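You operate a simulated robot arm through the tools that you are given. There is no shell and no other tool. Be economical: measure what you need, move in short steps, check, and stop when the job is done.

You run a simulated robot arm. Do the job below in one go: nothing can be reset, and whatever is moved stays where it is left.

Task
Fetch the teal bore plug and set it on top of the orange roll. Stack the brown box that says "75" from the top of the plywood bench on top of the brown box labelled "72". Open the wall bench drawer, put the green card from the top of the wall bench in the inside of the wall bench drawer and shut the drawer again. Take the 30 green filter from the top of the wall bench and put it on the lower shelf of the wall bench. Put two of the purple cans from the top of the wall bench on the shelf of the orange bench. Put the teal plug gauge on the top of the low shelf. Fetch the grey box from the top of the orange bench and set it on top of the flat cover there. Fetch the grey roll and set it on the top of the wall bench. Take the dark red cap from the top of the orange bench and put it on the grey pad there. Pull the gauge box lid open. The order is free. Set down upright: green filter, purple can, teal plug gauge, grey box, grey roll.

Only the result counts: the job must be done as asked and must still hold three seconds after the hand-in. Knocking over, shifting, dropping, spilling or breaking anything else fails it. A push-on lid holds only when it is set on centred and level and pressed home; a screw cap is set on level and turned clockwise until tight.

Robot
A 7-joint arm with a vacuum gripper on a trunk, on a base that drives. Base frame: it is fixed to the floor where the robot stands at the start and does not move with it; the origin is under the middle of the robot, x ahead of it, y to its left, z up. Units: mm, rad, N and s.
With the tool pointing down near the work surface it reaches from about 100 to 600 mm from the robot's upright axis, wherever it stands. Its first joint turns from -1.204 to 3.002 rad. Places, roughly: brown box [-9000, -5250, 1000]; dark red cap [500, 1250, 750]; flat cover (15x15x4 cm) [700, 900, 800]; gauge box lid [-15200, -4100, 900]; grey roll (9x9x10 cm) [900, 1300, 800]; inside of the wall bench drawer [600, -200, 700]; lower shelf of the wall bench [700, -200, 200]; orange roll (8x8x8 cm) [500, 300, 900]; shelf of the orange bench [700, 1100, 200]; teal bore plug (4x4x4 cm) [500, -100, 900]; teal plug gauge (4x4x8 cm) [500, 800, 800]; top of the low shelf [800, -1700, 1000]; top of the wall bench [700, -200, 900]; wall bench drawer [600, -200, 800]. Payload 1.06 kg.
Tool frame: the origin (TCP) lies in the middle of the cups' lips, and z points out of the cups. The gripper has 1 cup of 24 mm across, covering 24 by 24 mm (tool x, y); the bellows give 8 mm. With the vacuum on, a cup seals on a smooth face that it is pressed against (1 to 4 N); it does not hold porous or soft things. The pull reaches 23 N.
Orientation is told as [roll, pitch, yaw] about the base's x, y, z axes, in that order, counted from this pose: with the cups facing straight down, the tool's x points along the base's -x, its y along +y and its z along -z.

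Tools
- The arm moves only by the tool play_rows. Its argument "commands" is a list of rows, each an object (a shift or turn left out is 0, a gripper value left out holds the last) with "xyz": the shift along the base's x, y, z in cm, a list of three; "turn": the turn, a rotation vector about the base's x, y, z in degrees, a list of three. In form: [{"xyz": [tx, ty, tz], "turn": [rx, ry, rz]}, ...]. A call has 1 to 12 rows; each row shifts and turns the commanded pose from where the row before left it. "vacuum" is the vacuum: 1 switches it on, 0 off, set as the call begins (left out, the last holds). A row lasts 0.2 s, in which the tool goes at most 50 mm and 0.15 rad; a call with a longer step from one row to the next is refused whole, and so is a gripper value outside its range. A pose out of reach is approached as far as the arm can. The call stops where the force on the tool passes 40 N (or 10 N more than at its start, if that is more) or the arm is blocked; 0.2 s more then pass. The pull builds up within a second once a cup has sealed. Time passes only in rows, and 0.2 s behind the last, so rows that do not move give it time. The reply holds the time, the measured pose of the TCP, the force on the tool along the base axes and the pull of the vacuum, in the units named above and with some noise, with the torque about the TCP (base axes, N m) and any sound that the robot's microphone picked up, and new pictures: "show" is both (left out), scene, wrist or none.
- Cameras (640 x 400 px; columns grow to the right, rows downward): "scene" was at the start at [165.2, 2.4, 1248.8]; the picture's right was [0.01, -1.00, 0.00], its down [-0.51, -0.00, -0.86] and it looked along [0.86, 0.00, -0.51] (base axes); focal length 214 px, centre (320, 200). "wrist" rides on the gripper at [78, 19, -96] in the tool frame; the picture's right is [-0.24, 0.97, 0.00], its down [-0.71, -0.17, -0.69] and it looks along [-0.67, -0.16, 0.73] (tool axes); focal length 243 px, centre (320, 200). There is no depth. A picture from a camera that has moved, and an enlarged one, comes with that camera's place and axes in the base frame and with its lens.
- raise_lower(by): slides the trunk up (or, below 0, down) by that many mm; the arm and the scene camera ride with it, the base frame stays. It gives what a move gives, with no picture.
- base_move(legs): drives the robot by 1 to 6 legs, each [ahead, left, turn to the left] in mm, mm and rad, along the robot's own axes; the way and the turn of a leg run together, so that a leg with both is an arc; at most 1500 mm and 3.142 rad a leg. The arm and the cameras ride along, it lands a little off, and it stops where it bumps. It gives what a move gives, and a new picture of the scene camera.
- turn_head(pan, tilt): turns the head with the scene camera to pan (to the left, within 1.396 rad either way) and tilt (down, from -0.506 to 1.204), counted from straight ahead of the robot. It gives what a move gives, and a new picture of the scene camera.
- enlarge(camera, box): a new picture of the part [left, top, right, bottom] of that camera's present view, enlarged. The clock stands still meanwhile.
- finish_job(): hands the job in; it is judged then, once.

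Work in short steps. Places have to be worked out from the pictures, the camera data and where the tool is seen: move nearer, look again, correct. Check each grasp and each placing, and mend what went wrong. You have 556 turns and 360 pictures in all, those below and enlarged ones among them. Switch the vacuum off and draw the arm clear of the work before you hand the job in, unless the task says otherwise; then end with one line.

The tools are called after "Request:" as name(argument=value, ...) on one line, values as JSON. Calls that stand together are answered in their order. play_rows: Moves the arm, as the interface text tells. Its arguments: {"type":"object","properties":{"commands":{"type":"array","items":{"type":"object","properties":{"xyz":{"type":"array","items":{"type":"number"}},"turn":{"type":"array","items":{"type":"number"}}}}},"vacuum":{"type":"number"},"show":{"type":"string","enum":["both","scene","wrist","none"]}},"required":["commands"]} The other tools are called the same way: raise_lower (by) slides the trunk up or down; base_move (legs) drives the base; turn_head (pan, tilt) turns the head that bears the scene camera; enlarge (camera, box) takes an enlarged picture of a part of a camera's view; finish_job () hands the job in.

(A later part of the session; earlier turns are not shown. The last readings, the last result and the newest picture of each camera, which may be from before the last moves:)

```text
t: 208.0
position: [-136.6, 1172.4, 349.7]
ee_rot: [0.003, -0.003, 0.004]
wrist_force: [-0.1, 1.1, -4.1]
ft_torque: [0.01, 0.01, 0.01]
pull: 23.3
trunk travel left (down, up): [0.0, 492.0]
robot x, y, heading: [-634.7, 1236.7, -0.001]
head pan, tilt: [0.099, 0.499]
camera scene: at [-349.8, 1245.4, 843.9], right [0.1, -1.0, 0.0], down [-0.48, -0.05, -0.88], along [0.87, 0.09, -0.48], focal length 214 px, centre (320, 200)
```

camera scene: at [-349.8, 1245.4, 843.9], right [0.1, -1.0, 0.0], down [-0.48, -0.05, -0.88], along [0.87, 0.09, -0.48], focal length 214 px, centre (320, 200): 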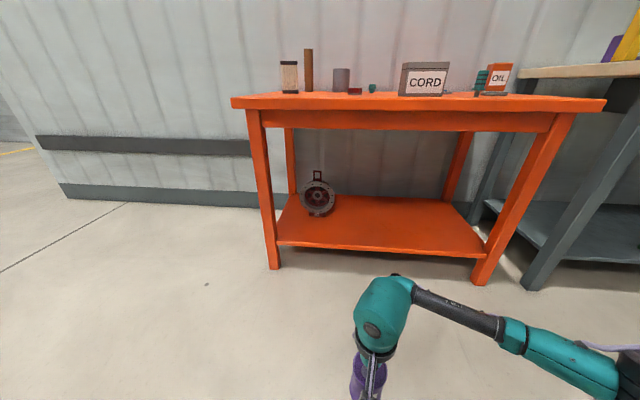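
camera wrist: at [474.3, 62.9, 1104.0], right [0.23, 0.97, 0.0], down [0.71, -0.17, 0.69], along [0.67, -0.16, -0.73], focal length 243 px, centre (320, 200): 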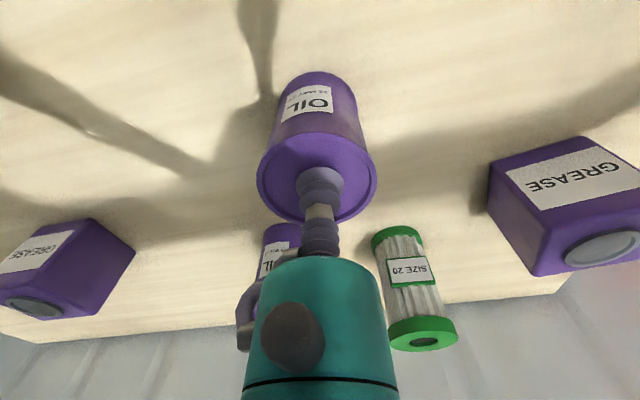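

Request:
base_move(legs=[[480, 0, 0]])

Request:
turn_head(pan=-0.2, tilt=0.7)

```text
t: 210.8
position: [344.4, 1181.1, 349.6]
ee_rot: [0.001, -0.003, 0.015]
wrist_force: [-1.0, -0.4, -3.8]
ft_torque: [0.04, 0.02, -0.02]
pull: 22.8
trunk travel left (down, up): [0.0, 492.0]
robot x, y, heading: [-149.1, 1238.9, 0.01]
head pan, tilt: [0.099, 0.499]
camera scene: at [130.5, 1251.7, 843.9], right [0.11, -0.99, 0.0], down [-0.48, -0.05, -0.88], along [0.87, 0.1, -0.48], focal length 214 px, centre (320, 200)
```

scene: 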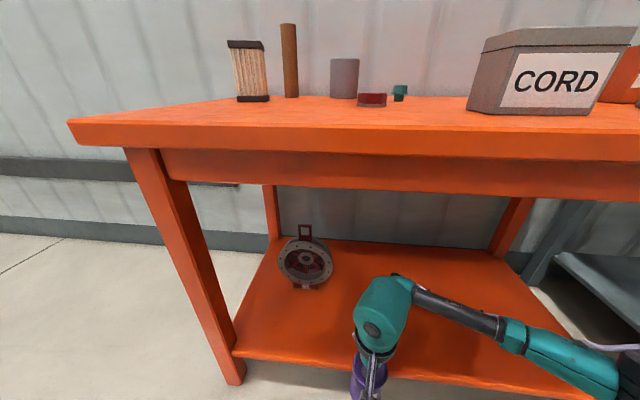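

```text
t: 211.7
position: [343.2, 1180.9, 351.5]
ee_rot: [0.0, -0.002, 0.017]
wrist_force: [-0.7, -0.2, -4.1]
ft_torque: [0.01, 0.05, -0.01]
pull: 22.7
trunk travel left (down, up): [0.0, 492.0]
robot x, y, heading: [-151.8, 1232.3, 0.009]
head pan, tilt: [-0.201, 0.7]
camera scene: at [123.6, 1225.7, 826.2], right [-0.19, -0.98, 0.0], down [-0.63, 0.12, -0.77], along [0.75, -0.14, -0.64], focal length 214 px, centre (320, 200)
```

scene: 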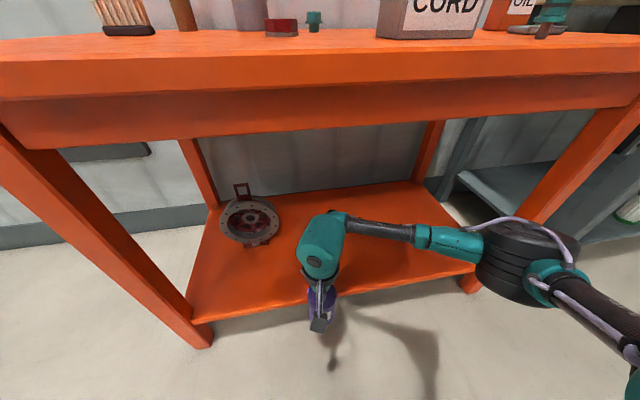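

Request:
base_move(legs=[[160, 0, 0]])

Request:
play_rows(commands=[{"xyz": [0, 0, -1.5]}, {"xyz": [0, 0, 0]}], show="wrist")

```text
t: 213.0
position: [498.1, 1181.9, 351.2]
ee_rot: [0.003, -0.002, 0.015]
wrist_force: [-0.3, -1.1, -3.4]
ft_torque: [0.03, 0.04, 0.02]
pull: 22.8
trunk travel left (down, up): [0.0, 492.0]
robot x, y, heading: [5.7, 1241.1, 0.01]
head pan, tilt: [-0.201, 0.7]
camera scene: at [277.5, 1227.5, 826.2], right [-0.19, -0.98, 0.0], down [-0.63, 0.12, -0.76], along [0.75, -0.14, -0.64], focal length 214 px, centre (320, 200)
```

scene: 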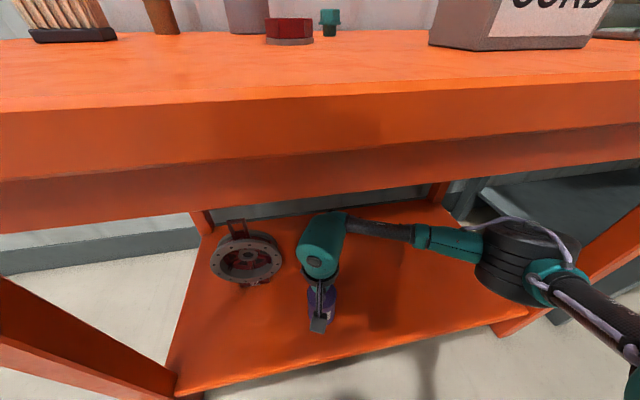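

```text
t: 213.6
position: [499.2, 1183.8, 334.6]
ee_rot: [0.001, -0.001, 0.017]
wrist_force: [0.4, 0.5, -3.8]
ft_torque: [0.03, 0.02, 0.0]
pull: 22.7
trunk travel left (down, up): [0.0, 492.0]
robot x, y, heading: [3.5, 1239.1, 0.011]
head pan, tilt: [-0.201, 0.7]
camera wrist: at [420.0, 1201.4, 430.0], right [0.22, 0.98, 0.0], down [0.71, -0.16, 0.69], along [0.67, -0.15, -0.73], focal length 243 px, centre (320, 200)
```

wrist: 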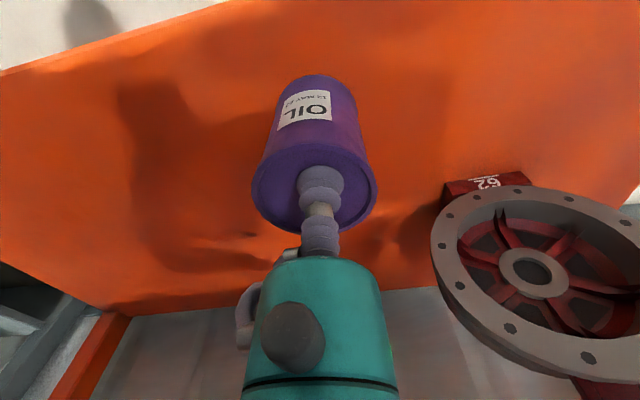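

The can is over the shelf and clear of the wheel. I'll lower it to contact.

Request:
play_rows(commands=[{"xyz": [0, 0, -1.2]}, {"xyz": [0, 0, -0.8]}, {"xyz": [0, 0, -0.5]}, {"xyz": [0, 0, -0.4]}, {"xyz": [0, 0, 0]}], show="none")

Request:
play_rows(commands=[{"xyz": [0, 0, -0.4]}, {"xyz": [0, 0, -0.4]}, {"xyz": [0, 0, 0]}], show="none")

```text
t: 214.8
position: [497.9, 1182.7, 305.7]
ee_rot: [0.002, -0.001, 0.014]
wrist_force: [0.1, 0.0, -4.1]
ft_torque: [0.01, 0.04, 0.01]
pull: 22.7
trunk travel left (down, up): [0.0, 492.0]
robot x, y, heading: [2.7, 1241.0, 0.011]
head pan, tilt: [-0.201, 0.7]
```

```text
t: 215.6
position: [496.5, 1182.8, 297.1]
ee_rot: [0.001, -0.002, 0.015]
wrist_force: [0.2, -1.0, -2.4]
ft_torque: [0.03, 0.09, 0.01]
pull: 22.5
trunk travel left (down, up): [0.0, 492.0]
robot x, y, heading: [3.0, 1241.4, 0.015]
head pan, tilt: [-0.201, 0.7]
```

Request:
play_rows(commands=[{"xyz": [0, 0, -0.2]}, {"xyz": [0, 0, -0.2]}, {"xyz": [0, 0, 0]}], show="none")

```text
t: 216.4
position: [498.1, 1183.4, 294.3]
ee_rot: [0.001, -0.003, 0.016]
wrist_force: [-0.2, -0.5, -3.0]
ft_torque: [0.0, 0.01, 0.03]
pull: 23.4
trunk travel left (down, up): [0.0, 492.0]
robot x, y, heading: [2.8, 1236.4, 0.015]
head pan, tilt: [-0.201, 0.7]
```

Request:
play_rows(commands=[{"xyz": [0, 0, -0.3]}, {"xyz": [0, 0, -0.3]}, {"xyz": [0, 0, 0]}], show="none")

```text
t: 217.2
position: [498.0, 1181.6, 289.3]
ee_rot: [0.0, 0.0, 0.015]
wrist_force: [0.1, 0.8, -3.0]
ft_torque: [0.04, 0.02, 0.02]
pull: 22.7
trunk travel left (down, up): [0.0, 492.0]
robot x, y, heading: [10.0, 1236.3, 0.011]
head pan, tilt: [-0.201, 0.7]
```

Request:
play_rows(commands=[{"xyz": [0, 0, -0.4]}, {"xyz": [0, 0, -0.4]}, {"xyz": [0, 0, -0.4]}, {"xyz": [0, 0, 0]}], show="wrist")

```text
t: 218.2
position: [499.5, 1181.7, 276.9]
ee_rot: [0.001, -0.003, 0.018]
wrist_force: [-6.7, 1.6, 18.3]
ft_torque: [-0.02, -0.12, -0.05]
pull: 23.0
trunk travel left (down, up): [0.0, 492.0]
robot x, y, heading: [0.9, 1240.1, 0.011]
head pan, tilt: [-0.201, 0.7]
camera wrist: at [419.6, 1200.7, 372.7], right [0.22, 0.98, 0.0], down [0.71, -0.16, 0.69], along [0.67, -0.15, -0.73], focal length 243 px, centre (320, 200)
```

wrist: 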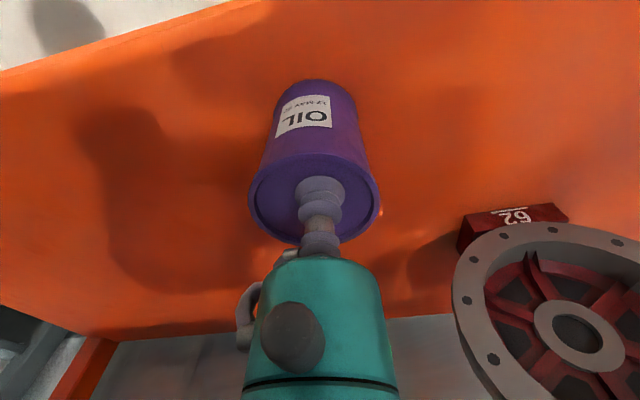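

It's on the shelf, at z≈177. I'll release and go up.

Request:
play_rows(commands=[{"xyz": [0, 0, 0.25]}, {"xyz": [0, 0, 0]}, {"xyz": [0, 0, 0]}, {"xyz": [0, 0, 0]}, {"xyz": [0, 0, 0.4]}, {"xyz": [0, 0, 1.5]}, {"xyz": [0, 0, 3]}, {"xyz": [0, 0, 3]}, {"xyz": [0, 0, 0]}], vacuum=0, show="wrist")

Request:
base_move(legs=[[-620, 0, -0.012]])

```text
t: 220.2
position: [499.8, 1181.5, 357.9]
ee_rot: [0.0, -0.001, 0.014]
wrist_force: [-0.1, 0.1, -0.1]
ft_torque: [0.0, 0.01, -0.06]
pull: 0.2
trunk travel left (down, up): [0.0, 492.0]
robot x, y, heading: [4.3, 1243.6, 0.012]
head pan, tilt: [-0.201, 0.7]
camera wrist: at [421.7, 1201.0, 452.8], right [0.22, 0.98, 0.0], down [0.71, -0.16, 0.69], along [0.67, -0.15, -0.73], focal length 243 px, centre (320, 200)
```

wrist: 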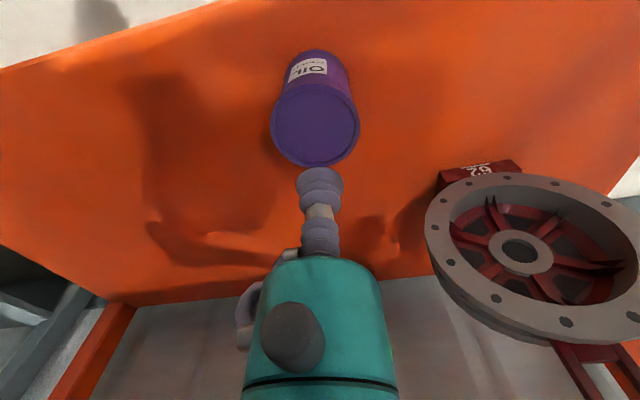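

```text
t: 223.8
position: [-130.9, 1172.3, 355.5]
ee_rot: [0.002, -0.003, -0.008]
wrist_force: [0.5, -0.2, 0.0]
ft_torque: [0.0, -0.01, -0.01]
pull: 0.0
trunk travel left (down, up): [0.0, 492.0]
robot x, y, heading: [-625.3, 1236.5, -0.013]
head pan, tilt: [-0.201, 0.7]
camera scene: at [-352.7, 1220.9, 826.2], right [-0.21, -0.98, 0.0], down [-0.63, 0.14, -0.76], along [0.75, -0.16, -0.64], focal length 214 px, centre (320, 200)
```

scene: 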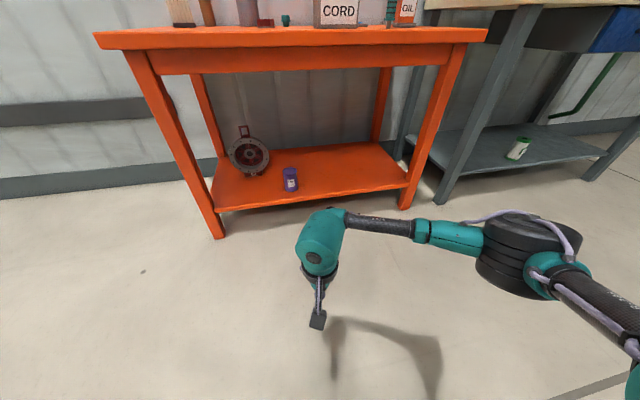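

Now for the second can. I'll raise the arm and trunk and drive back to the wall bench.

Request:
play_rows(commands=[{"xyz": [0, 0, 4.5]}, {"xyz": [0, 0, 4.5]}, {"xyz": [0, 0, 4.5]}, {"xyz": [0, 0, 4.5]}, {"xyz": [0, 0, 4.5]}, {"xyz": [0, 0, 4.5]}, {"xyz": [0, 0, 4.5]}, {"xyz": [0, 0, 4.5]}, {"xyz": [0, 0, 0]}], show="none")

Request:
raise_lower(by=400)

Request:
turn_head(pan=0.0, tilt=0.6)

Request:
base_move(legs=[[0, -1200, 0.013], [700, 0, 0]])

Request:
play_rows(commands=[{"xyz": [3, 0, 0]}, {"xyz": [0, 0, 0]}], show="wrist")

```text
t: 225.8
position: [-132.7, 1171.0, 716.8]
ee_rot: [0.0, -0.002, -0.007]
wrist_force: [0.0, -0.5, -0.1]
ft_torque: [0.01, 0.0, 0.01]
pull: 0.0
trunk travel left (down, up): [0.0, 492.0]
robot x, y, heading: [-626.2, 1240.4, -0.011]
head pan, tilt: [-0.201, 0.7]
```

```text
t: 229.6
position: [-131.4, 1172.4, 1116.0]
ee_rot: [0.002, -0.002, -0.006]
wrist_force: [0.2, -0.6, 0.4]
ft_torque: [0.0, 0.0, -0.04]
pull: 0.1
trunk travel left (down, up): [-400.0, 92.0]
robot x, y, heading: [-627.1, 1239.8, -0.008]
head pan, tilt: [-0.201, 0.7]
```

```text
t: 230.3
position: [-130.2, 1171.9, 1115.6]
ee_rot: [0.003, -0.002, -0.007]
wrist_force: [-0.6, 0.6, -0.1]
ft_torque: [-0.01, -0.02, 0.04]
pull: 0.0
trunk travel left (down, up): [-400.0, 92.0]
robot x, y, heading: [-625.9, 1242.4, -0.012]
head pan, tilt: [0.0, 0.6]
camera scene: at [-461.8, 1239.1, 1242.7], right [-0.01, -1.0, 0.0], down [-0.57, 0.01, -0.82], along [0.82, -0.01, -0.57], focal length 214 px, centre (320, 200)
```

scene: 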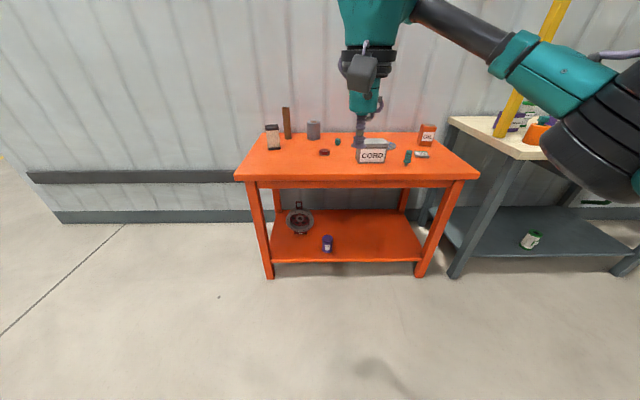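

```text
t: 239.9
position: [593.0, 15.0, 1117.5]
ee_rot: [0.002, -0.001, 0.026]
wrist_force: [0.1, -0.4, -0.4]
ft_torque: [0.01, 0.0, -0.01]
pull: 0.1
trunk travel left (down, up): [-400.0, 92.0]
robot x, y, heading: [93.7, 65.5, 0.027]
head pan, tilt: [0.0, 0.6]
camera scene: at [260.0, 71.1, 1242.7], right [0.02, -1.0, 0.0], down [-0.56, -0.01, -0.82], along [0.82, 0.02, -0.57], focal length 214 px, centre (320, 200)
```

scene: 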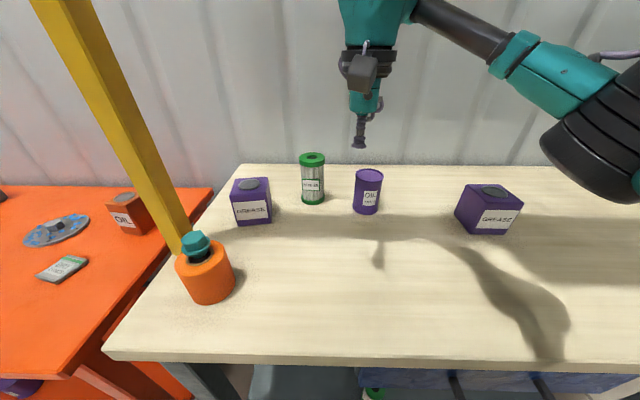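

```text
t: 240.5
position: [624.2, 14.1, 1115.2]
ee_rot: [0.001, -0.001, 0.026]
wrist_force: [0.4, 0.7, 0.1]
ft_torque: [0.0, 0.01, -0.01]
pull: 0.0
trunk travel left (down, up): [-400.0, 92.0]
robot x, y, heading: [95.4, 64.7, 0.018]
head pan, tilt: [0.0, 0.6]
camera wrist: at [545.6, 31.9, 1211.1], right [0.21, 0.98, 0.0], down [0.71, -0.15, 0.69], along [0.67, -0.14, -0.73], focal length 243 px, centre (320, 200)
```

wrist: 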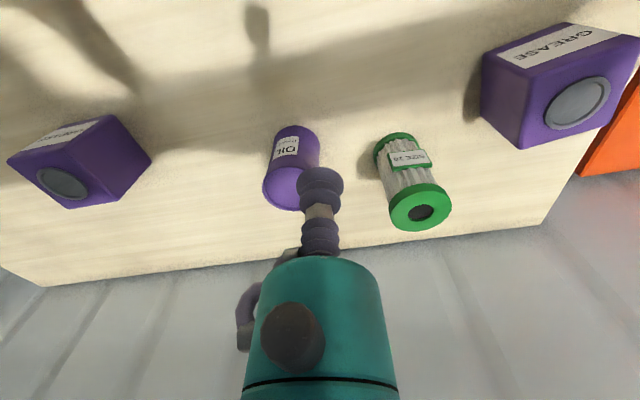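

The second can's top is at about (712, -40). I'll edge forward and right a little to bring it in reach.

Request:
base_move(legs=[[45, -40, -0.02]])

Request:
play_rows(commands=[{"xyz": [3, -1, -2]}, {"xyz": [1.2, 0, -2.5]}, {"xyz": [0, 0, -2.5]}, {"xyz": [0, 0, 0]}], show="wrist")

```text
t: 241.4
position: [668.2, -33.4, 1115.3]
ee_rot: [0.002, -0.002, 0.009]
wrist_force: [0.2, 0.4, 0.0]
ft_torque: [0.08, -0.02, 0.01]
pull: 0.0
trunk travel left (down, up): [-400.0, 92.0]
robot x, y, heading: [144.7, 27.3, 0.002]
head pan, tilt: [0.0, 0.6]
camera scene: at [305.6, 29.6, 1242.7], right [0.0, -1.0, 0.0], down [-0.57, 0.0, -0.82], along [0.82, 0.0, -0.57], focal length 214 px, centre (320, 200)
```

scene: 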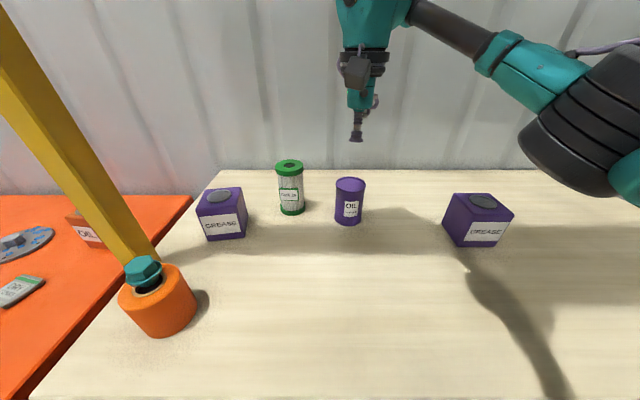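

```text
t: 242.4
position: [707.5, -41.9, 1045.1]
ee_rot: [0.0, -0.001, 0.006]
wrist_force: [-0.1, 0.1, 0.7]
ft_torque: [0.02, -0.01, -0.04]
pull: 0.1
trunk travel left (down, up): [-400.0, 92.0]
robot x, y, heading: [140.8, 26.5, 0.005]
head pan, tilt: [0.0, 0.6]
camera wrist: at [628.9, -24.3, 1140.8], right [0.23, 0.97, 0.0], down [0.71, -0.17, 0.69], along [0.67, -0.16, -0.73], focal length 243 px, centre (320, 200)
```

wrist: 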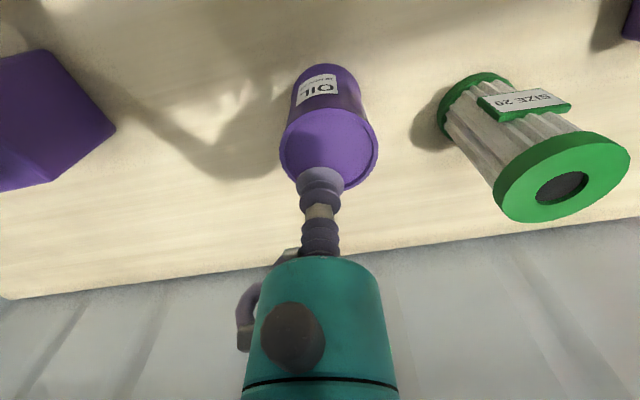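

Request:
play_rows(commands=[{"xyz": [0.5, 0.35, -2]}, {"xyz": [0, 0, -1.2]}, {"xyz": [0, 0, -0.5]}, {"xyz": [0, 0, -0.4]}, {"xyz": [0, 0, 0]}, {"xyz": [0, 0, 0]}], vacuum=1, show="wrist")

```text
t: 243.8
position: [713.4, -38.6, 1004.7]
ee_rot: [0.001, -0.003, 0.007]
wrist_force: [-0.9, -0.2, 0.3]
ft_torque: [0.03, -0.03, 0.04]
pull: 0.1
trunk travel left (down, up): [-400.0, 92.0]
robot x, y, heading: [143.3, 27.6, 0.004]
head pan, tilt: [0.0, 0.6]
camera wrist: at [635.7, -20.8, 1100.6], right [0.23, 0.97, 0.0], down [0.71, -0.17, 0.69], along [0.67, -0.16, -0.73], focal length 243 px, centre (320, 200)
```

wrist: 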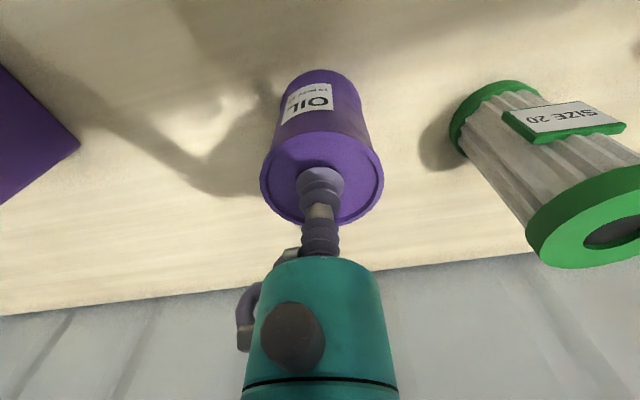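

Request:
play_rows(commands=[{"xyz": [0, 0, -0.3]}, {"xyz": [0, 0, -0.3]}, {"xyz": [0, 0, 0]}, {"xyz": [0, 0, 0]}], show="none")

```text
t: 244.8
position: [714.9, -40.8, 998.9]
ee_rot: [0.002, -0.003, 0.009]
wrist_force: [-4.3, -0.3, 6.3]
ft_torque: [-0.02, 0.01, -0.01]
pull: 22.9
trunk travel left (down, up): [-400.0, 92.0]
robot x, y, heading: [143.1, 27.5, 0.004]
head pan, tilt: [0.0, 0.6]
```

It sealed. I'll lift it, carry it out and go to the orange shelf, 12 cm to the left of the first can.

Request:
play_rows(commands=[{"xyz": [0, 0, 0.5]}, {"xyz": [0, 0, 2]}, {"xyz": [-0.5, 0, 4]}, {"xyz": [-3, 0, 3]}, {"xyz": [-3, 0, 2.5]}, {"xyz": [-3, 0, 0]}, {"xyz": [0, 0, 0]}], show="none")

Request:
base_move(legs=[[-780, 0, 0], [0, 1345, -0.03]])

Request:
raise_lower(by=-400)

```text
t: 246.4
position: [623.3, -39.7, 1119.1]
ee_rot: [0.001, 0.0, 0.005]
wrist_force: [-0.5, -0.2, -2.9]
ft_torque: [0.01, -0.02, 0.0]
pull: 23.0
trunk travel left (down, up): [-400.0, 92.0]
robot x, y, heading: [144.1, 24.5, 0.002]
head pan, tilt: [0.0, 0.6]
```

```text
t: 257.0
position: [-151.4, 1281.2, 1117.8]
ee_rot: [0.0, -0.002, -0.036]
wrist_force: [0.6, 0.3, -3.7]
ft_torque: [-0.01, 0.0, 0.0]
pull: 22.3
trunk travel left (down, up): [-400.0, 92.0]
robot x, y, heading: [-628.7, 1369.0, -0.038]
head pan, tilt: [0.0, 0.6]
camera scene: at [-465.6, 1363.6, 1242.7], right [-0.04, -1.0, 0.0], down [-0.56, 0.02, -0.82], along [0.82, -0.03, -0.57], focal length 214 px, centre (320, 200)
```

scene: 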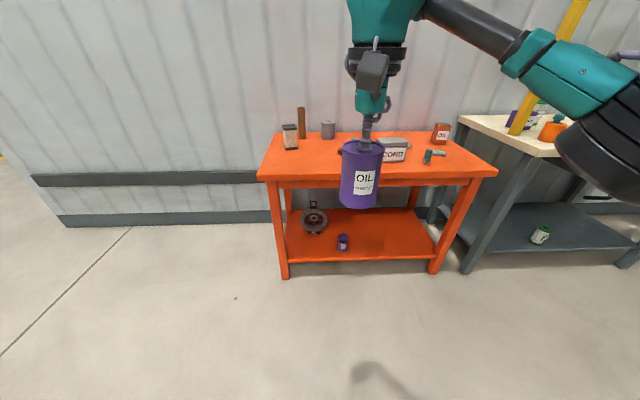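

```text
t: 260.8
position: [-150.4, 1280.5, 718.1]
ee_rot: [0.003, -0.002, -0.035]
wrist_force: [0.0, 0.0, -3.3]
ft_torque: [0.02, 0.01, 0.01]
pull: 23.3
trunk travel left (down, up): [0.0, 492.0]
robot x, y, heading: [-626.8, 1370.3, -0.036]
head pan, tilt: [0.0, 0.6]
```

Request:
base_move(legs=[[0, 0, 0.036]])

Request:
play_rows(commands=[{"xyz": [0, 0, -4.5]}, {"xyz": [0, 0, -4.5]}, {"xyz": [0, 0, -4.5]}, {"xyz": [0, 0, -4.5]}, {"xyz": [0, 0, -4.5]}, {"xyz": [0, 0, -4.5]}, {"xyz": [0, 0, -4.5]}, {"xyz": [0, 0, -4.5]}, {"xyz": [0, 0, -1.5]}, {"xyz": [0, 0, 0]}], show="none")

Request:
base_move(legs=[[500, 0, 0]])

```text
t: 261.6
position: [-147.5, 1297.6, 718.3]
ee_rot: [-0.001, -0.002, 0.001]
wrist_force: [-0.1, -0.3, -3.4]
ft_torque: [-0.02, 0.03, 0.0]
pull: 22.9
trunk travel left (down, up): [0.0, 492.0]
robot x, y, heading: [-627.6, 1364.5, -0.005]
head pan, tilt: [0.0, 0.6]
camera scene: at [-351.1, 1368.9, 834.8], right [0.0, -1.0, 0.0], down [-0.57, 0.0, -0.82], along [0.82, 0.0, -0.57], focal length 214 px, centre (320, 200)
```

scene: 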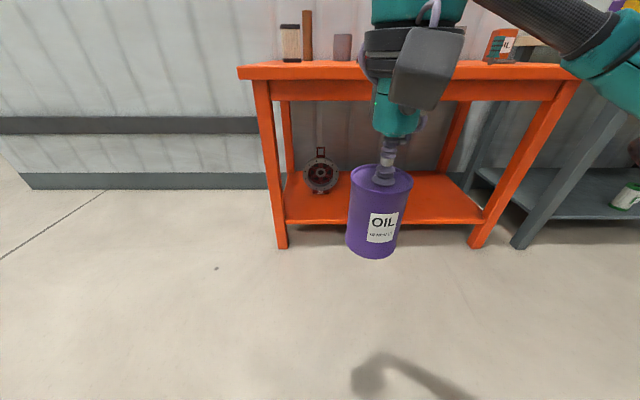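

```text
t: 263.8
position: [-146.0, 1299.9, 342.5]
ee_rot: [0.002, -0.002, 0.002]
wrist_force: [0.3, 0.3, -3.7]
ft_torque: [0.03, 0.05, -0.03]
pull: 22.6
trunk travel left (down, up): [0.0, 492.0]
robot x, y, heading: [-627.2, 1365.7, -0.006]
head pan, tilt: [0.0, 0.6]
```

```text
t: 266.8
position: [354.0, 1293.5, 343.2]
ee_rot: [0.001, -0.003, -0.007]
wrist_force: [-1.3, -1.4, -2.8]
ft_torque: [0.02, 0.02, -0.02]
pull: 23.1
trunk travel left (down, up): [0.0, 492.0]
robot x, y, heading: [-128.6, 1368.1, -0.009]
head pan, tilt: [0.0, 0.6]
camera scene: at [148.4, 1363.2, 834.8], right [-0.01, -1.0, 0.0], down [-0.57, 0.01, -0.82], along [0.82, -0.01, -0.57], focal length 214 px, centre (320, 200)
```

scene: 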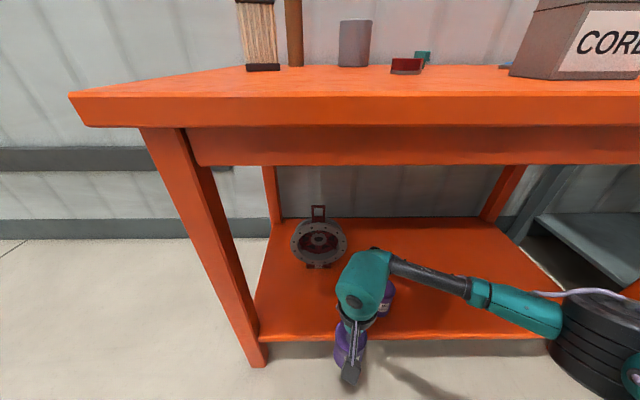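

Request:
base_move(legs=[[140, 0, 0]])

Request:
play_rows(commands=[{"xyz": [0, 0, -1.5]}, {"xyz": [0, 0, -1.0]}, {"xyz": [0, 0, -1.0]}, {"xyz": [0, 0, -0.8]}, {"xyz": [0, 0, -0.8]}, {"xyz": [0, 0, 0]}], show="wrist")

```text
t: 268.1
position: [493.2, 1292.9, 344.2]
ee_rot: [-0.001, -0.002, -0.004]
wrist_force: [-0.9, 0.3, -3.0]
ft_torque: [0.01, 0.04, 0.03]
pull: 22.9
trunk travel left (down, up): [0.0, 492.0]
robot x, y, heading: [9.0, 1363.5, -0.008]
head pan, tilt: [0.0, 0.6]
camera scene: at [288.2, 1363.0, 834.9], right [-0.01, -1.0, 0.0], down [-0.56, 0.0, -0.83], along [0.82, -0.01, -0.56], focal length 214 px, centre (320, 200)
```

scene: 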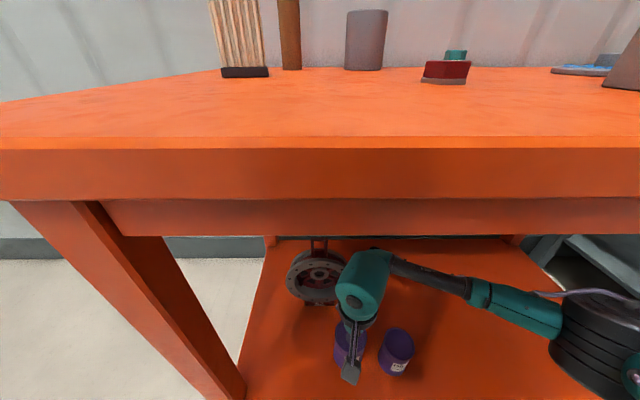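

```text
t: 269.5
position: [492.4, 1293.7, 291.7]
ee_rot: [0.0, -0.002, -0.003]
wrist_force: [-0.1, -0.3, -3.4]
ft_torque: [-0.03, 0.0, -0.01]
pull: 22.7
trunk travel left (down, up): [0.0, 492.0]
robot x, y, heading: [10.7, 1361.3, -0.007]
head pan, tilt: [0.0, 0.6]
camera wrist: at [414.5, 1312.9, 387.8], right [0.24, 0.97, 0.0], down [0.71, -0.17, 0.69], along [0.67, -0.16, -0.73], focal length 243 px, centre (320, 200)
```

wrist: 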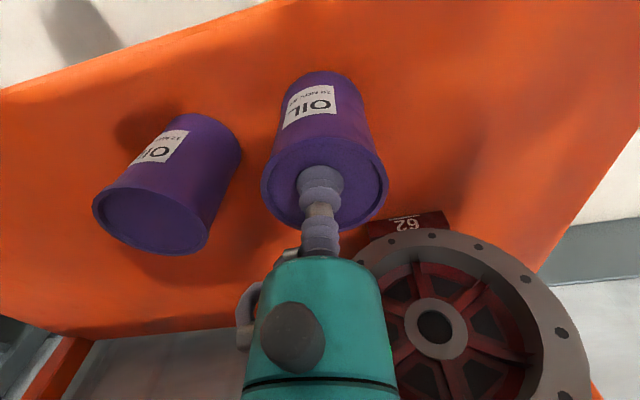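

Request:
play_rows(commands=[{"xyz": [0, 0, -0.5]}, {"xyz": [0, 0, -0.4]}, {"xyz": [0, 0, -0.4]}, {"xyz": [0, 0, 0]}], show="none")

```text
t: 270.5
position: [494.1, 1293.3, 280.7]
ee_rot: [0.002, -0.004, -0.002]
wrist_force: [-4.7, -0.7, 16.1]
ft_torque: [-0.02, -0.04, -0.02]
pull: 22.8
trunk travel left (down, up): [0.0, 492.0]
robot x, y, heading: [14.7, 1366.3, -0.005]
head pan, tilt: [0.0, 0.6]
```

Request:
play_rows(commands=[{"xyz": [0, 0, 0.25]}, {"xyz": [0, 0, 0]}, {"xyz": [0, 0, 0]}, {"xyz": [0, 0, 0]}, {"xyz": [0, 0, 0.4]}, {"xyz": [0, 0, 1.5]}, {"xyz": [0, 0, 3]}, {"xyz": [0, 0, 3]}, {"xyz": [0, 0, 0]}], vacuum=0, show="wrist")

Request:
base_move(legs=[[-620, 0, 0]])

Request:
play_rows(commands=[{"xyz": [0, 0, 4.5]}, {"xyz": [0, 0, 4.5]}, {"xyz": [0, 0, 4.5]}, {"xyz": [0, 0, 4.5]}, {"xyz": [0, 0, 4.5]}, {"xyz": [0, 0, 4.5]}, {"xyz": [0, 0, 4.5]}, {"xyz": [0, 0, 4.5]}, {"xyz": [0, 0, 0]}], show="none")

Request:
raise_lower(by=300)

Request:
base_move(legs=[[420, -250, 0]])

```text
t: 272.5
position: [492.6, 1292.1, 360.7]
ee_rot: [0.001, -0.003, -0.004]
wrist_force: [-0.2, -0.3, -0.6]
ft_torque: [-0.07, -0.01, -0.02]
pull: 0.1
trunk travel left (down, up): [0.0, 492.0]
robot x, y, heading: [9.8, 1363.1, -0.008]
head pan, tilt: [0.0, 0.6]
camera wrist: at [415.7, 1312.0, 456.6], right [0.24, 0.97, 0.0], down [0.71, -0.17, 0.69], along [0.67, -0.16, -0.73], focal length 243 px, centre (320, 200)
```

wrist: 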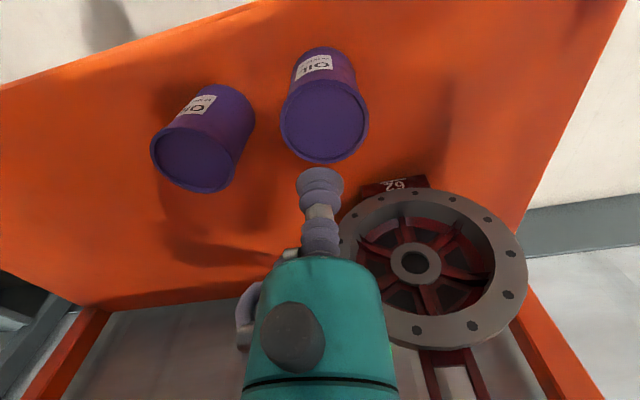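

```text
t: 276.0
position: [-127.4, 1299.6, 360.4]
ee_rot: [0.001, 0.0, 0.013]
wrist_force: [0.4, 0.3, 0.7]
ft_torque: [0.04, -0.03, 0.0]
pull: 0.2
trunk travel left (down, up): [0.0, 492.0]
robot x, y, heading: [-614.6, 1365.0, 0.008]
head pan, tilt: [0.0, 0.6]
camera scene: at [-334.6, 1366.9, 834.9], right [0.01, -1.0, 0.0], down [-0.56, 0.0, -0.83], along [0.83, 0.01, -0.56], focal length 214 px, centre (320, 200)
```

scene: 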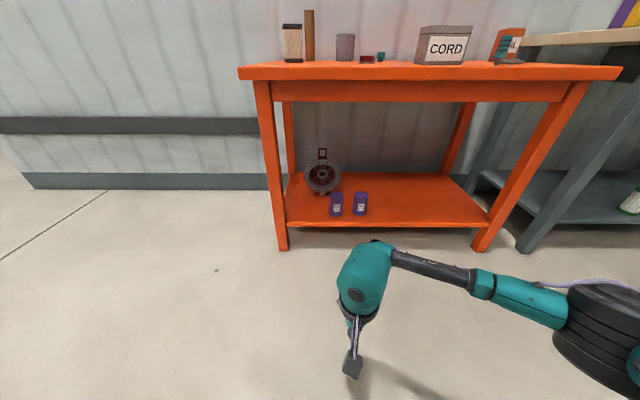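

```text
t: 278.0
position: [-124.6, 1301.2, 720.3]
ee_rot: [0.001, -0.002, 0.012]
wrist_force: [-0.4, -0.1, -0.2]
ft_torque: [0.04, -0.01, -0.02]
pull: 0.1
trunk travel left (down, up): [0.0, 492.0]
robot x, y, heading: [-610.8, 1367.0, 0.002]
head pan, tilt: [0.0, 0.6]
```

```text
t: 281.0
position: [-128.4, 1299.7, 1019.9]
ee_rot: [0.0, -0.001, 0.011]
wrist_force: [-1.4, -0.8, 0.8]
ft_torque: [0.01, 0.0, 0.0]
pull: 0.0
trunk travel left (down, up): [-300.0, 192.0]
robot x, y, heading: [-614.5, 1363.6, 0.009]
head pan, tilt: [0.0, 0.6]
```

```text
t: 283.9
position: [289.2, 1052.0, 1019.8]
ee_rot: [0.002, -0.002, 0.011]
wrist_force: [0.3, 0.8, -0.2]
ft_torque: [0.01, 0.0, -0.02]
pull: 0.1
trunk travel left (down, up): [-300.0, 192.0]
robot x, y, heading: [-193.7, 1115.2, 0.004]
head pan, tilt: [0.0, 0.6]
camera scene: at [-5.5, 1119.6, 1139.4], right [0.01, -1.0, 0.0], down [-0.57, 0.0, -0.82], along [0.82, 0.0, -0.57], focal length 214 px, centre (320, 200)
```

scene: 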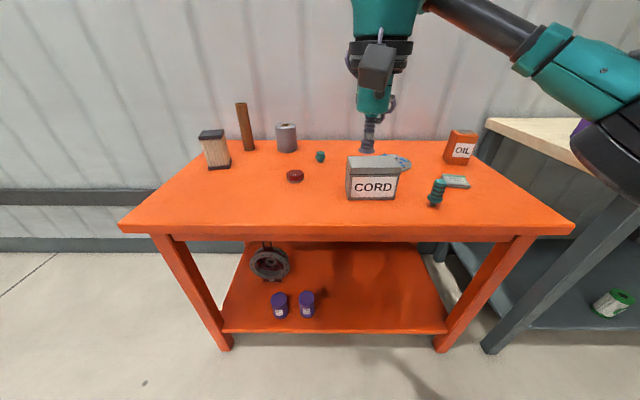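

Both cans are placed. I'll zoom in on the orange bench top.

Request:
enlarge(camera="scene", box=[190, 90, 350, 200])

Request:
enlarge(camera="scene", box=[330, 110, 500, 220])

```text
3.64 times, centred on (270, 145) of scene
camera zoom: at [-5.5, 1119.6, 1139.4], right [0.01, -1.0, 0.0], down [-0.57, 0.0, -0.82], along [0.82, 0.0, -0.57], focal length 780 px, centre (502, 400)
```

zoom: 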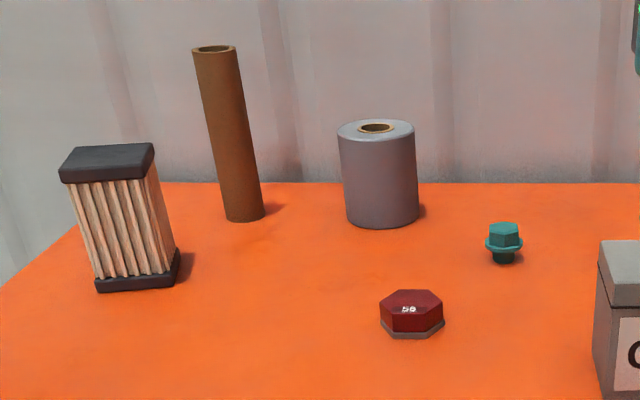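

```text
3.64 times, centred on (415, 165) of scene
camera zoom: at [-5.5, 1119.6, 1139.4], right [0.01, -1.0, 0.0], down [-0.57, 0.0, -0.82], along [0.82, 0.0, -0.57], focal length 780 px, centre (-26, 327)
```

zoom: 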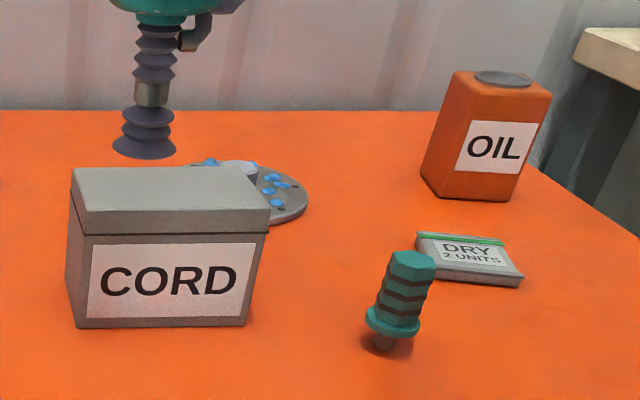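

Next is the dark red cap, at about (589, 1198). I'll drive so that it's ahead of the tool.

Request:
base_move(legs=[[260, 130, 0]])

Request:
play_rows(commands=[{"xyz": [0, 0, -4]}, {"xyz": [0, 0, -3]}, {"xyz": [0, 0, 0]}], show="wrist")

```text
t: 285.9
position: [549.4, 1182.8, 1019.8]
ee_rot: [-0.001, -0.002, 0.009]
wrist_force: [-0.9, 0.0, -0.8]
ft_torque: [0.02, 0.0, 0.0]
pull: 0.1
trunk travel left (down, up): [-300.0, 192.0]
robot x, y, heading: [64.3, 1248.7, 0.011]
head pan, tilt: [0.0, 0.6]
camera scene: at [254.8, 1250.1, 1139.4], right [0.01, -1.0, 0.0], down [-0.57, 0.0, -0.82], along [0.82, 0.01, -0.57], focal length 214 px, centre (320, 200)
```

scene: 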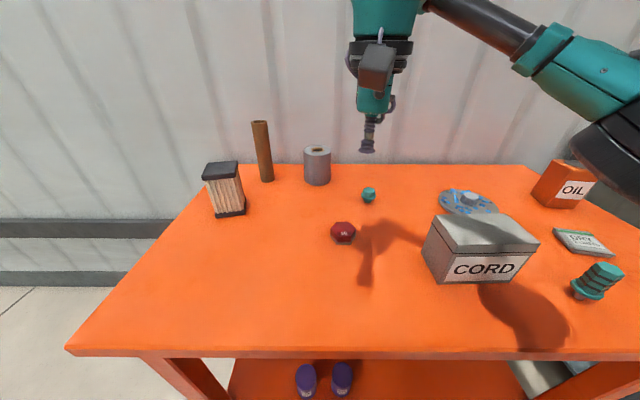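

```text
t: 286.7
position: [549.2, 1184.0, 953.5]
ee_rot: [0.001, 0.0, 0.011]
wrist_force: [0.6, -0.1, 0.6]
ft_torque: [-0.01, -0.02, 0.0]
pull: 0.1
trunk travel left (down, up): [-300.0, 192.0]
robot x, y, heading: [64.2, 1249.8, 0.003]
head pan, tilt: [0.0, 0.6]
camera wrist: at [469.8, 1202.4, 1048.0], right [0.23, 0.97, 0.0], down [0.71, -0.16, 0.69], along [0.67, -0.15, -0.73], focal length 243 px, centre (320, 200)
```

wrist: 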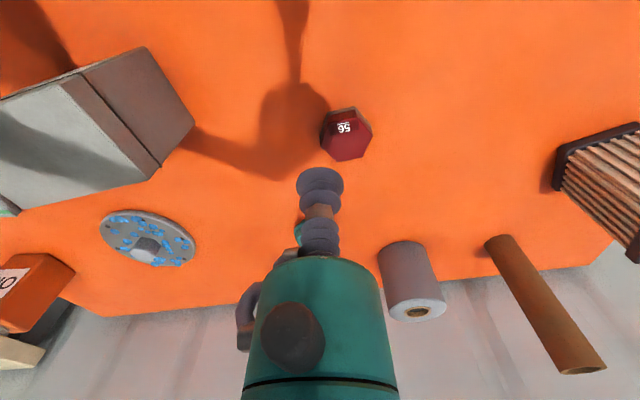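

The cap is at about (592, 1204, 830). I'll go down on it with the vacuum on.

Request:
play_rows(commands=[{"xyz": [2.2, 1, -4]}, {"xyz": [2, 0.9, -4]}, {"xyz": [0, 0, -1.5]}, {"xyz": [0, 0, 0]}], vacuum=1, show="none")

Request:
enlarge(camera="wrist", box=[260, 100, 380, 220])

```text
t: 287.7
position: [590.2, 1202.4, 857.5]
ee_rot: [0.002, -0.003, 0.01]
wrist_force: [-0.4, -0.4, 0.1]
ft_torque: [-0.02, 0.02, 0.01]
pull: 0.0
trunk travel left (down, up): [-300.0, 192.0]
robot x, y, heading: [64.9, 1247.8, 0.011]
head pan, tilt: [0.0, 0.6]
```

```text
3.33 times, centred on (320, 160) of wrist
camera zoom: at [512.0, 1220.9, 953.3], right [0.22, 0.97, 0.0], down [0.71, -0.16, 0.69], along [0.67, -0.15, -0.73], focal length 809 px, centre (320, 333)
```

zoom: 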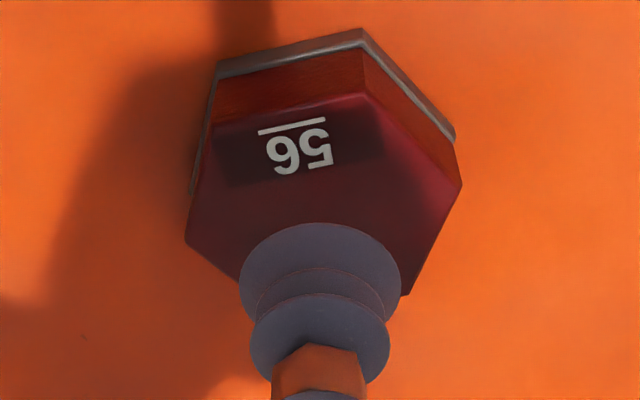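

Request:
play_rows(commands=[{"xyz": [0.4, 0.1, -1.2]}, {"xyz": [0, 0, -0.6]}, {"xyz": [0, 0, -0.4]}, {"xyz": [0, 0, -0.3]}, {"xyz": [0, 0, -0.3]}, {"xyz": [0, 0, 0]}, {"xyz": [0, 0, 0]}], show="none")

```text
t: 289.3
position: [595.3, 1203.5, 826.6]
ee_rot: [-0.001, -0.001, 0.012]
wrist_force: [0.1, -0.7, 0.0]
ft_torque: [0.02, 0.02, 0.02]
pull: 0.1
trunk travel left (down, up): [-300.0, 192.0]
robot x, y, heading: [65.8, 1247.2, 0.007]
head pan, tilt: [0.0, 0.6]
```

Request:
play_rows(commands=[{"xyz": [0, 0, -0.3]}, {"xyz": [0, 0, -0.3]}, {"xyz": [0, 0, 0]}, {"xyz": [0, 0, 0]}], show="none")

```text
t: 290.3
position: [594.6, 1203.8, 823.4]
ee_rot: [0.002, -0.004, 0.01]
wrist_force: [-0.8, 1.9, 13.7]
ft_torque: [-0.01, 0.02, 0.02]
pull: 22.7
trunk travel left (down, up): [-300.0, 192.0]
robot x, y, heading: [65.8, 1245.4, 0.006]
head pan, tilt: [0.0, 0.6]
```

It sealed. I'll lift the cap, raise the trunk, back off, turn towards the pad at about (570, 704) and drive in from the left, so the elbow stays clear of the yellow post.

Request:
play_rows(commands=[{"xyz": [0, 0, 0.5]}, {"xyz": [0, 0, 3]}, {"xyz": [0, 0, 4]}, {"xyz": [0, 0, 4]}, {"xyz": [0, 0, 0]}], show="none")

Request:
raise_lower(by=100)

Request:
base_move(legs=[[-220, 0, 0], [0, 0, -0.58]])

```text
t: 291.5
position: [597.3, 1202.6, 939.1]
ee_rot: [0.0, -0.003, 0.011]
wrist_force: [-0.9, 1.1, -2.1]
ft_torque: [0.02, 0.0, -0.02]
pull: 22.5
trunk travel left (down, up): [-300.0, 192.0]
robot x, y, heading: [64.0, 1247.1, 0.003]
head pan, tilt: [0.0, 0.6]
```

```text
t: 292.8
position: [595.7, 1202.8, 1035.7]
ee_rot: [0.0, 0.001, 0.01]
wrist_force: [-0.3, 0.8, -2.6]
ft_torque: [0.03, -0.01, -0.01]
pull: 23.4
trunk travel left (down, up): [-400.0, 92.0]
robot x, y, heading: [65.1, 1248.5, 0.009]
head pan, tilt: [0.0, 0.6]
```

```text
t: 296.1
position: [262.3, 911.4, 1036.3]
ee_rot: [0.001, -0.002, -0.589]
wrist_force: [0.0, 0.5, -2.5]
ft_torque: [0.03, 0.01, -0.03]
pull: 22.8
trunk travel left (down, up): [-400.0, 92.0]
robot x, y, heading: [-150.6, 1246.9, -0.592]
head pan, tilt: [0.0, 0.6]
camera scene: at [-15.2, 1157.3, 1242.7], right [-0.56, -0.83, 0.0], down [-0.47, 0.32, -0.83], along [0.68, -0.46, -0.57], focal length 214 px, centre (320, 200)
```

scene: 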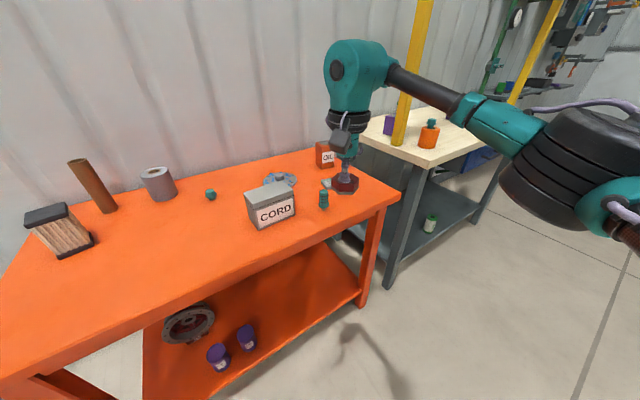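

Request:
base_move(legs=[[330, 0, 0]])

Request:
play_rows(commands=[{"xyz": [0, 0, -4]}, {"xyz": [0, 0, 0]}], show="wrist")

```text
t: 298.3
position: [541.3, 730.9, 1036.7]
ee_rot: [0.0, -0.001, -0.577]
wrist_force: [-0.9, -0.3, -2.7]
ft_torque: [0.01, 0.02, -0.03]
pull: 22.6
trunk travel left (down, up): [-400.0, 92.0]
robot x, y, heading: [122.6, 1066.2, -0.58]
head pan, tilt: [0.0, 0.6]
camera scene: at [261.7, 974.8, 1242.6], right [-0.55, -0.84, 0.0], down [-0.47, 0.31, -0.82], along [0.69, -0.45, -0.57], focal length 214 px, centre (320, 200)
```

scene: 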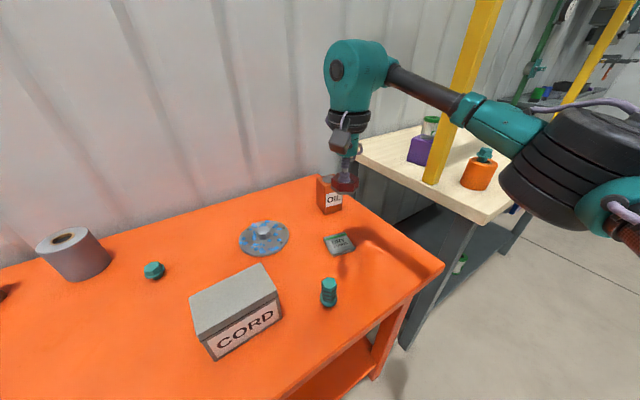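

```text
t: 298.9
position: [541.6, 732.0, 996.3]
ee_rot: [0.0, -0.001, -0.577]
wrist_force: [0.5, -0.1, -2.4]
ft_torque: [0.05, 0.02, -0.02]
pull: 23.2
trunk travel left (down, up): [-400.0, 92.0]
robot x, y, heading: [124.3, 1064.4, -0.585]
head pan, tilt: [0.0, 0.6]
camera wrist: at [486.4, 791.0, 1091.4], right [0.73, 0.69, 0.0], down [0.5, -0.53, 0.69], along [0.47, -0.5, -0.73], focal length 243 px, centre (320, 200)
```

wrist: 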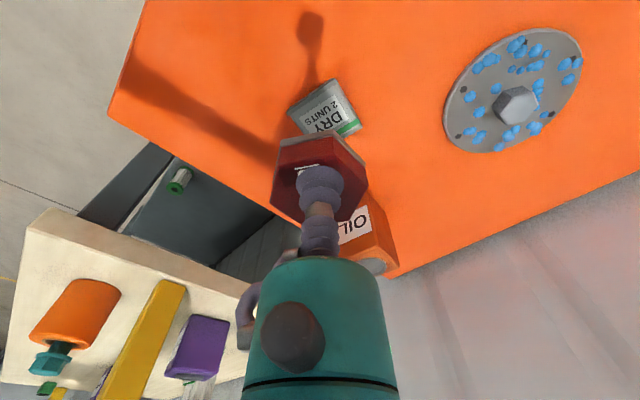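

The pad centre is at about (569, 708). I'll move over it and descend to check.

Request:
play_rows(commands=[{"xyz": [1.4, -1.2, -4]}, {"xyz": [1.4, -1.2, -4]}, {"xyz": [0, 0, -2]}, {"xyz": [0, 0, 0]}], show="both")

```text
t: 299.9
position: [570.1, 709.0, 894.8]
ee_rot: [0.001, -0.003, -0.578]
wrist_force: [0.0, 0.3, -2.8]
ft_torque: [0.04, 0.02, -0.01]
pull: 23.2
trunk travel left (down, up): [-400.0, 92.0]
robot x, y, heading: [123.8, 1057.8, -0.589]
head pan, tilt: [0.0, 0.6]
camera scene: at [261.2, 975.1, 1242.8], right [-0.55, -0.84, 0.0], down [-0.47, 0.31, -0.82], along [0.69, -0.45, -0.57], focal length 214 px, centre (320, 200)
camera wrist: at [515.0, 767.8, 992.0], right [0.73, 0.69, 0.0], down [0.5, -0.53, 0.69], along [0.47, -0.5, -0.73], focal length 243 px, centre (320, 200)
```

scene: 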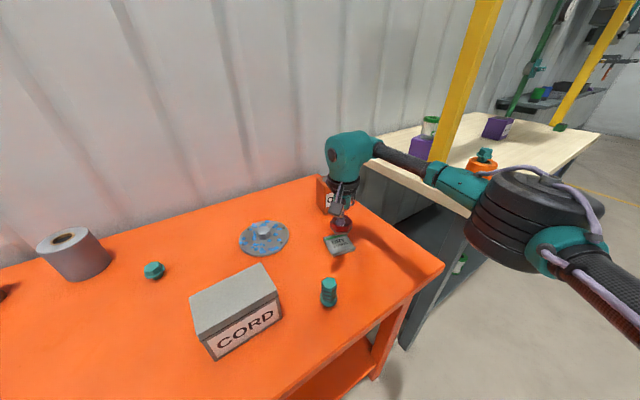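
wrist: 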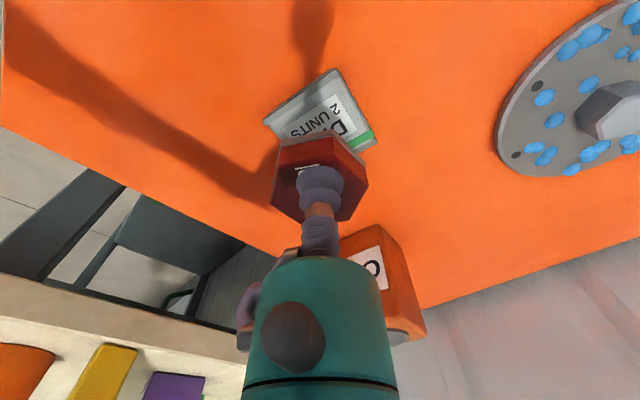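

Request:
play_rows(commands=[{"xyz": [-0.1, 0.2, -2.5]}, {"xyz": [0, 0, -1.5]}, {"xyz": [0, 0, 0]}], show="wrist")

Request:
enlarge(camera="wrist", box=[240, 60, 400, 230])

```text
t: 300.7
position: [569.4, 709.7, 855.0]
ee_rot: [0.0, -0.003, -0.578]
wrist_force: [-0.4, 0.8, -2.9]
ft_torque: [0.03, -0.01, 0.02]
pull: 23.6
trunk travel left (down, up): [-400.0, 92.0]
robot x, y, heading: [127.3, 1059.4, -0.579]
head pan, tilt: [0.0, 0.6]
camera wrist: at [513.7, 768.5, 951.4], right [0.73, 0.69, 0.0], down [0.5, -0.53, 0.69], along [0.47, -0.5, -0.73], focal length 243 px, centre (320, 200)
```

wrist: 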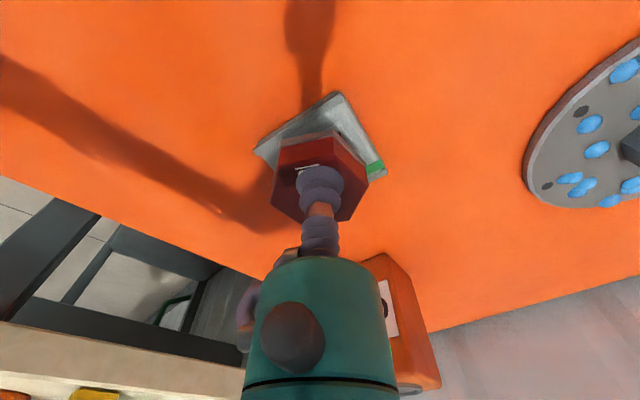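

```text
2.35 times, centred on (320, 145) of wrist
camera zoom: at [513.7, 768.5, 951.4], right [0.73, 0.69, 0.0], down [0.5, -0.53, 0.69], along [0.47, -0.5, -0.73], focal length 571 px, centre (320, 329)
```

zoom: 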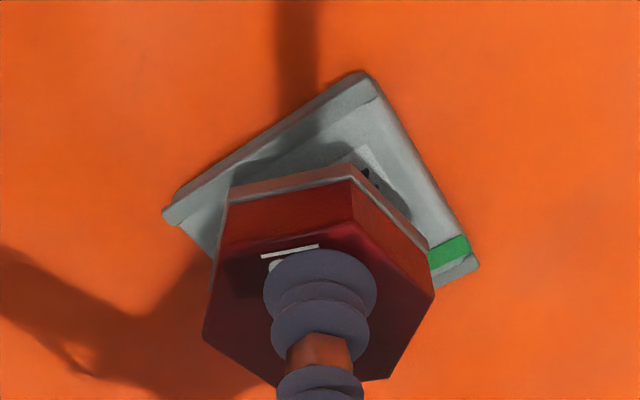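

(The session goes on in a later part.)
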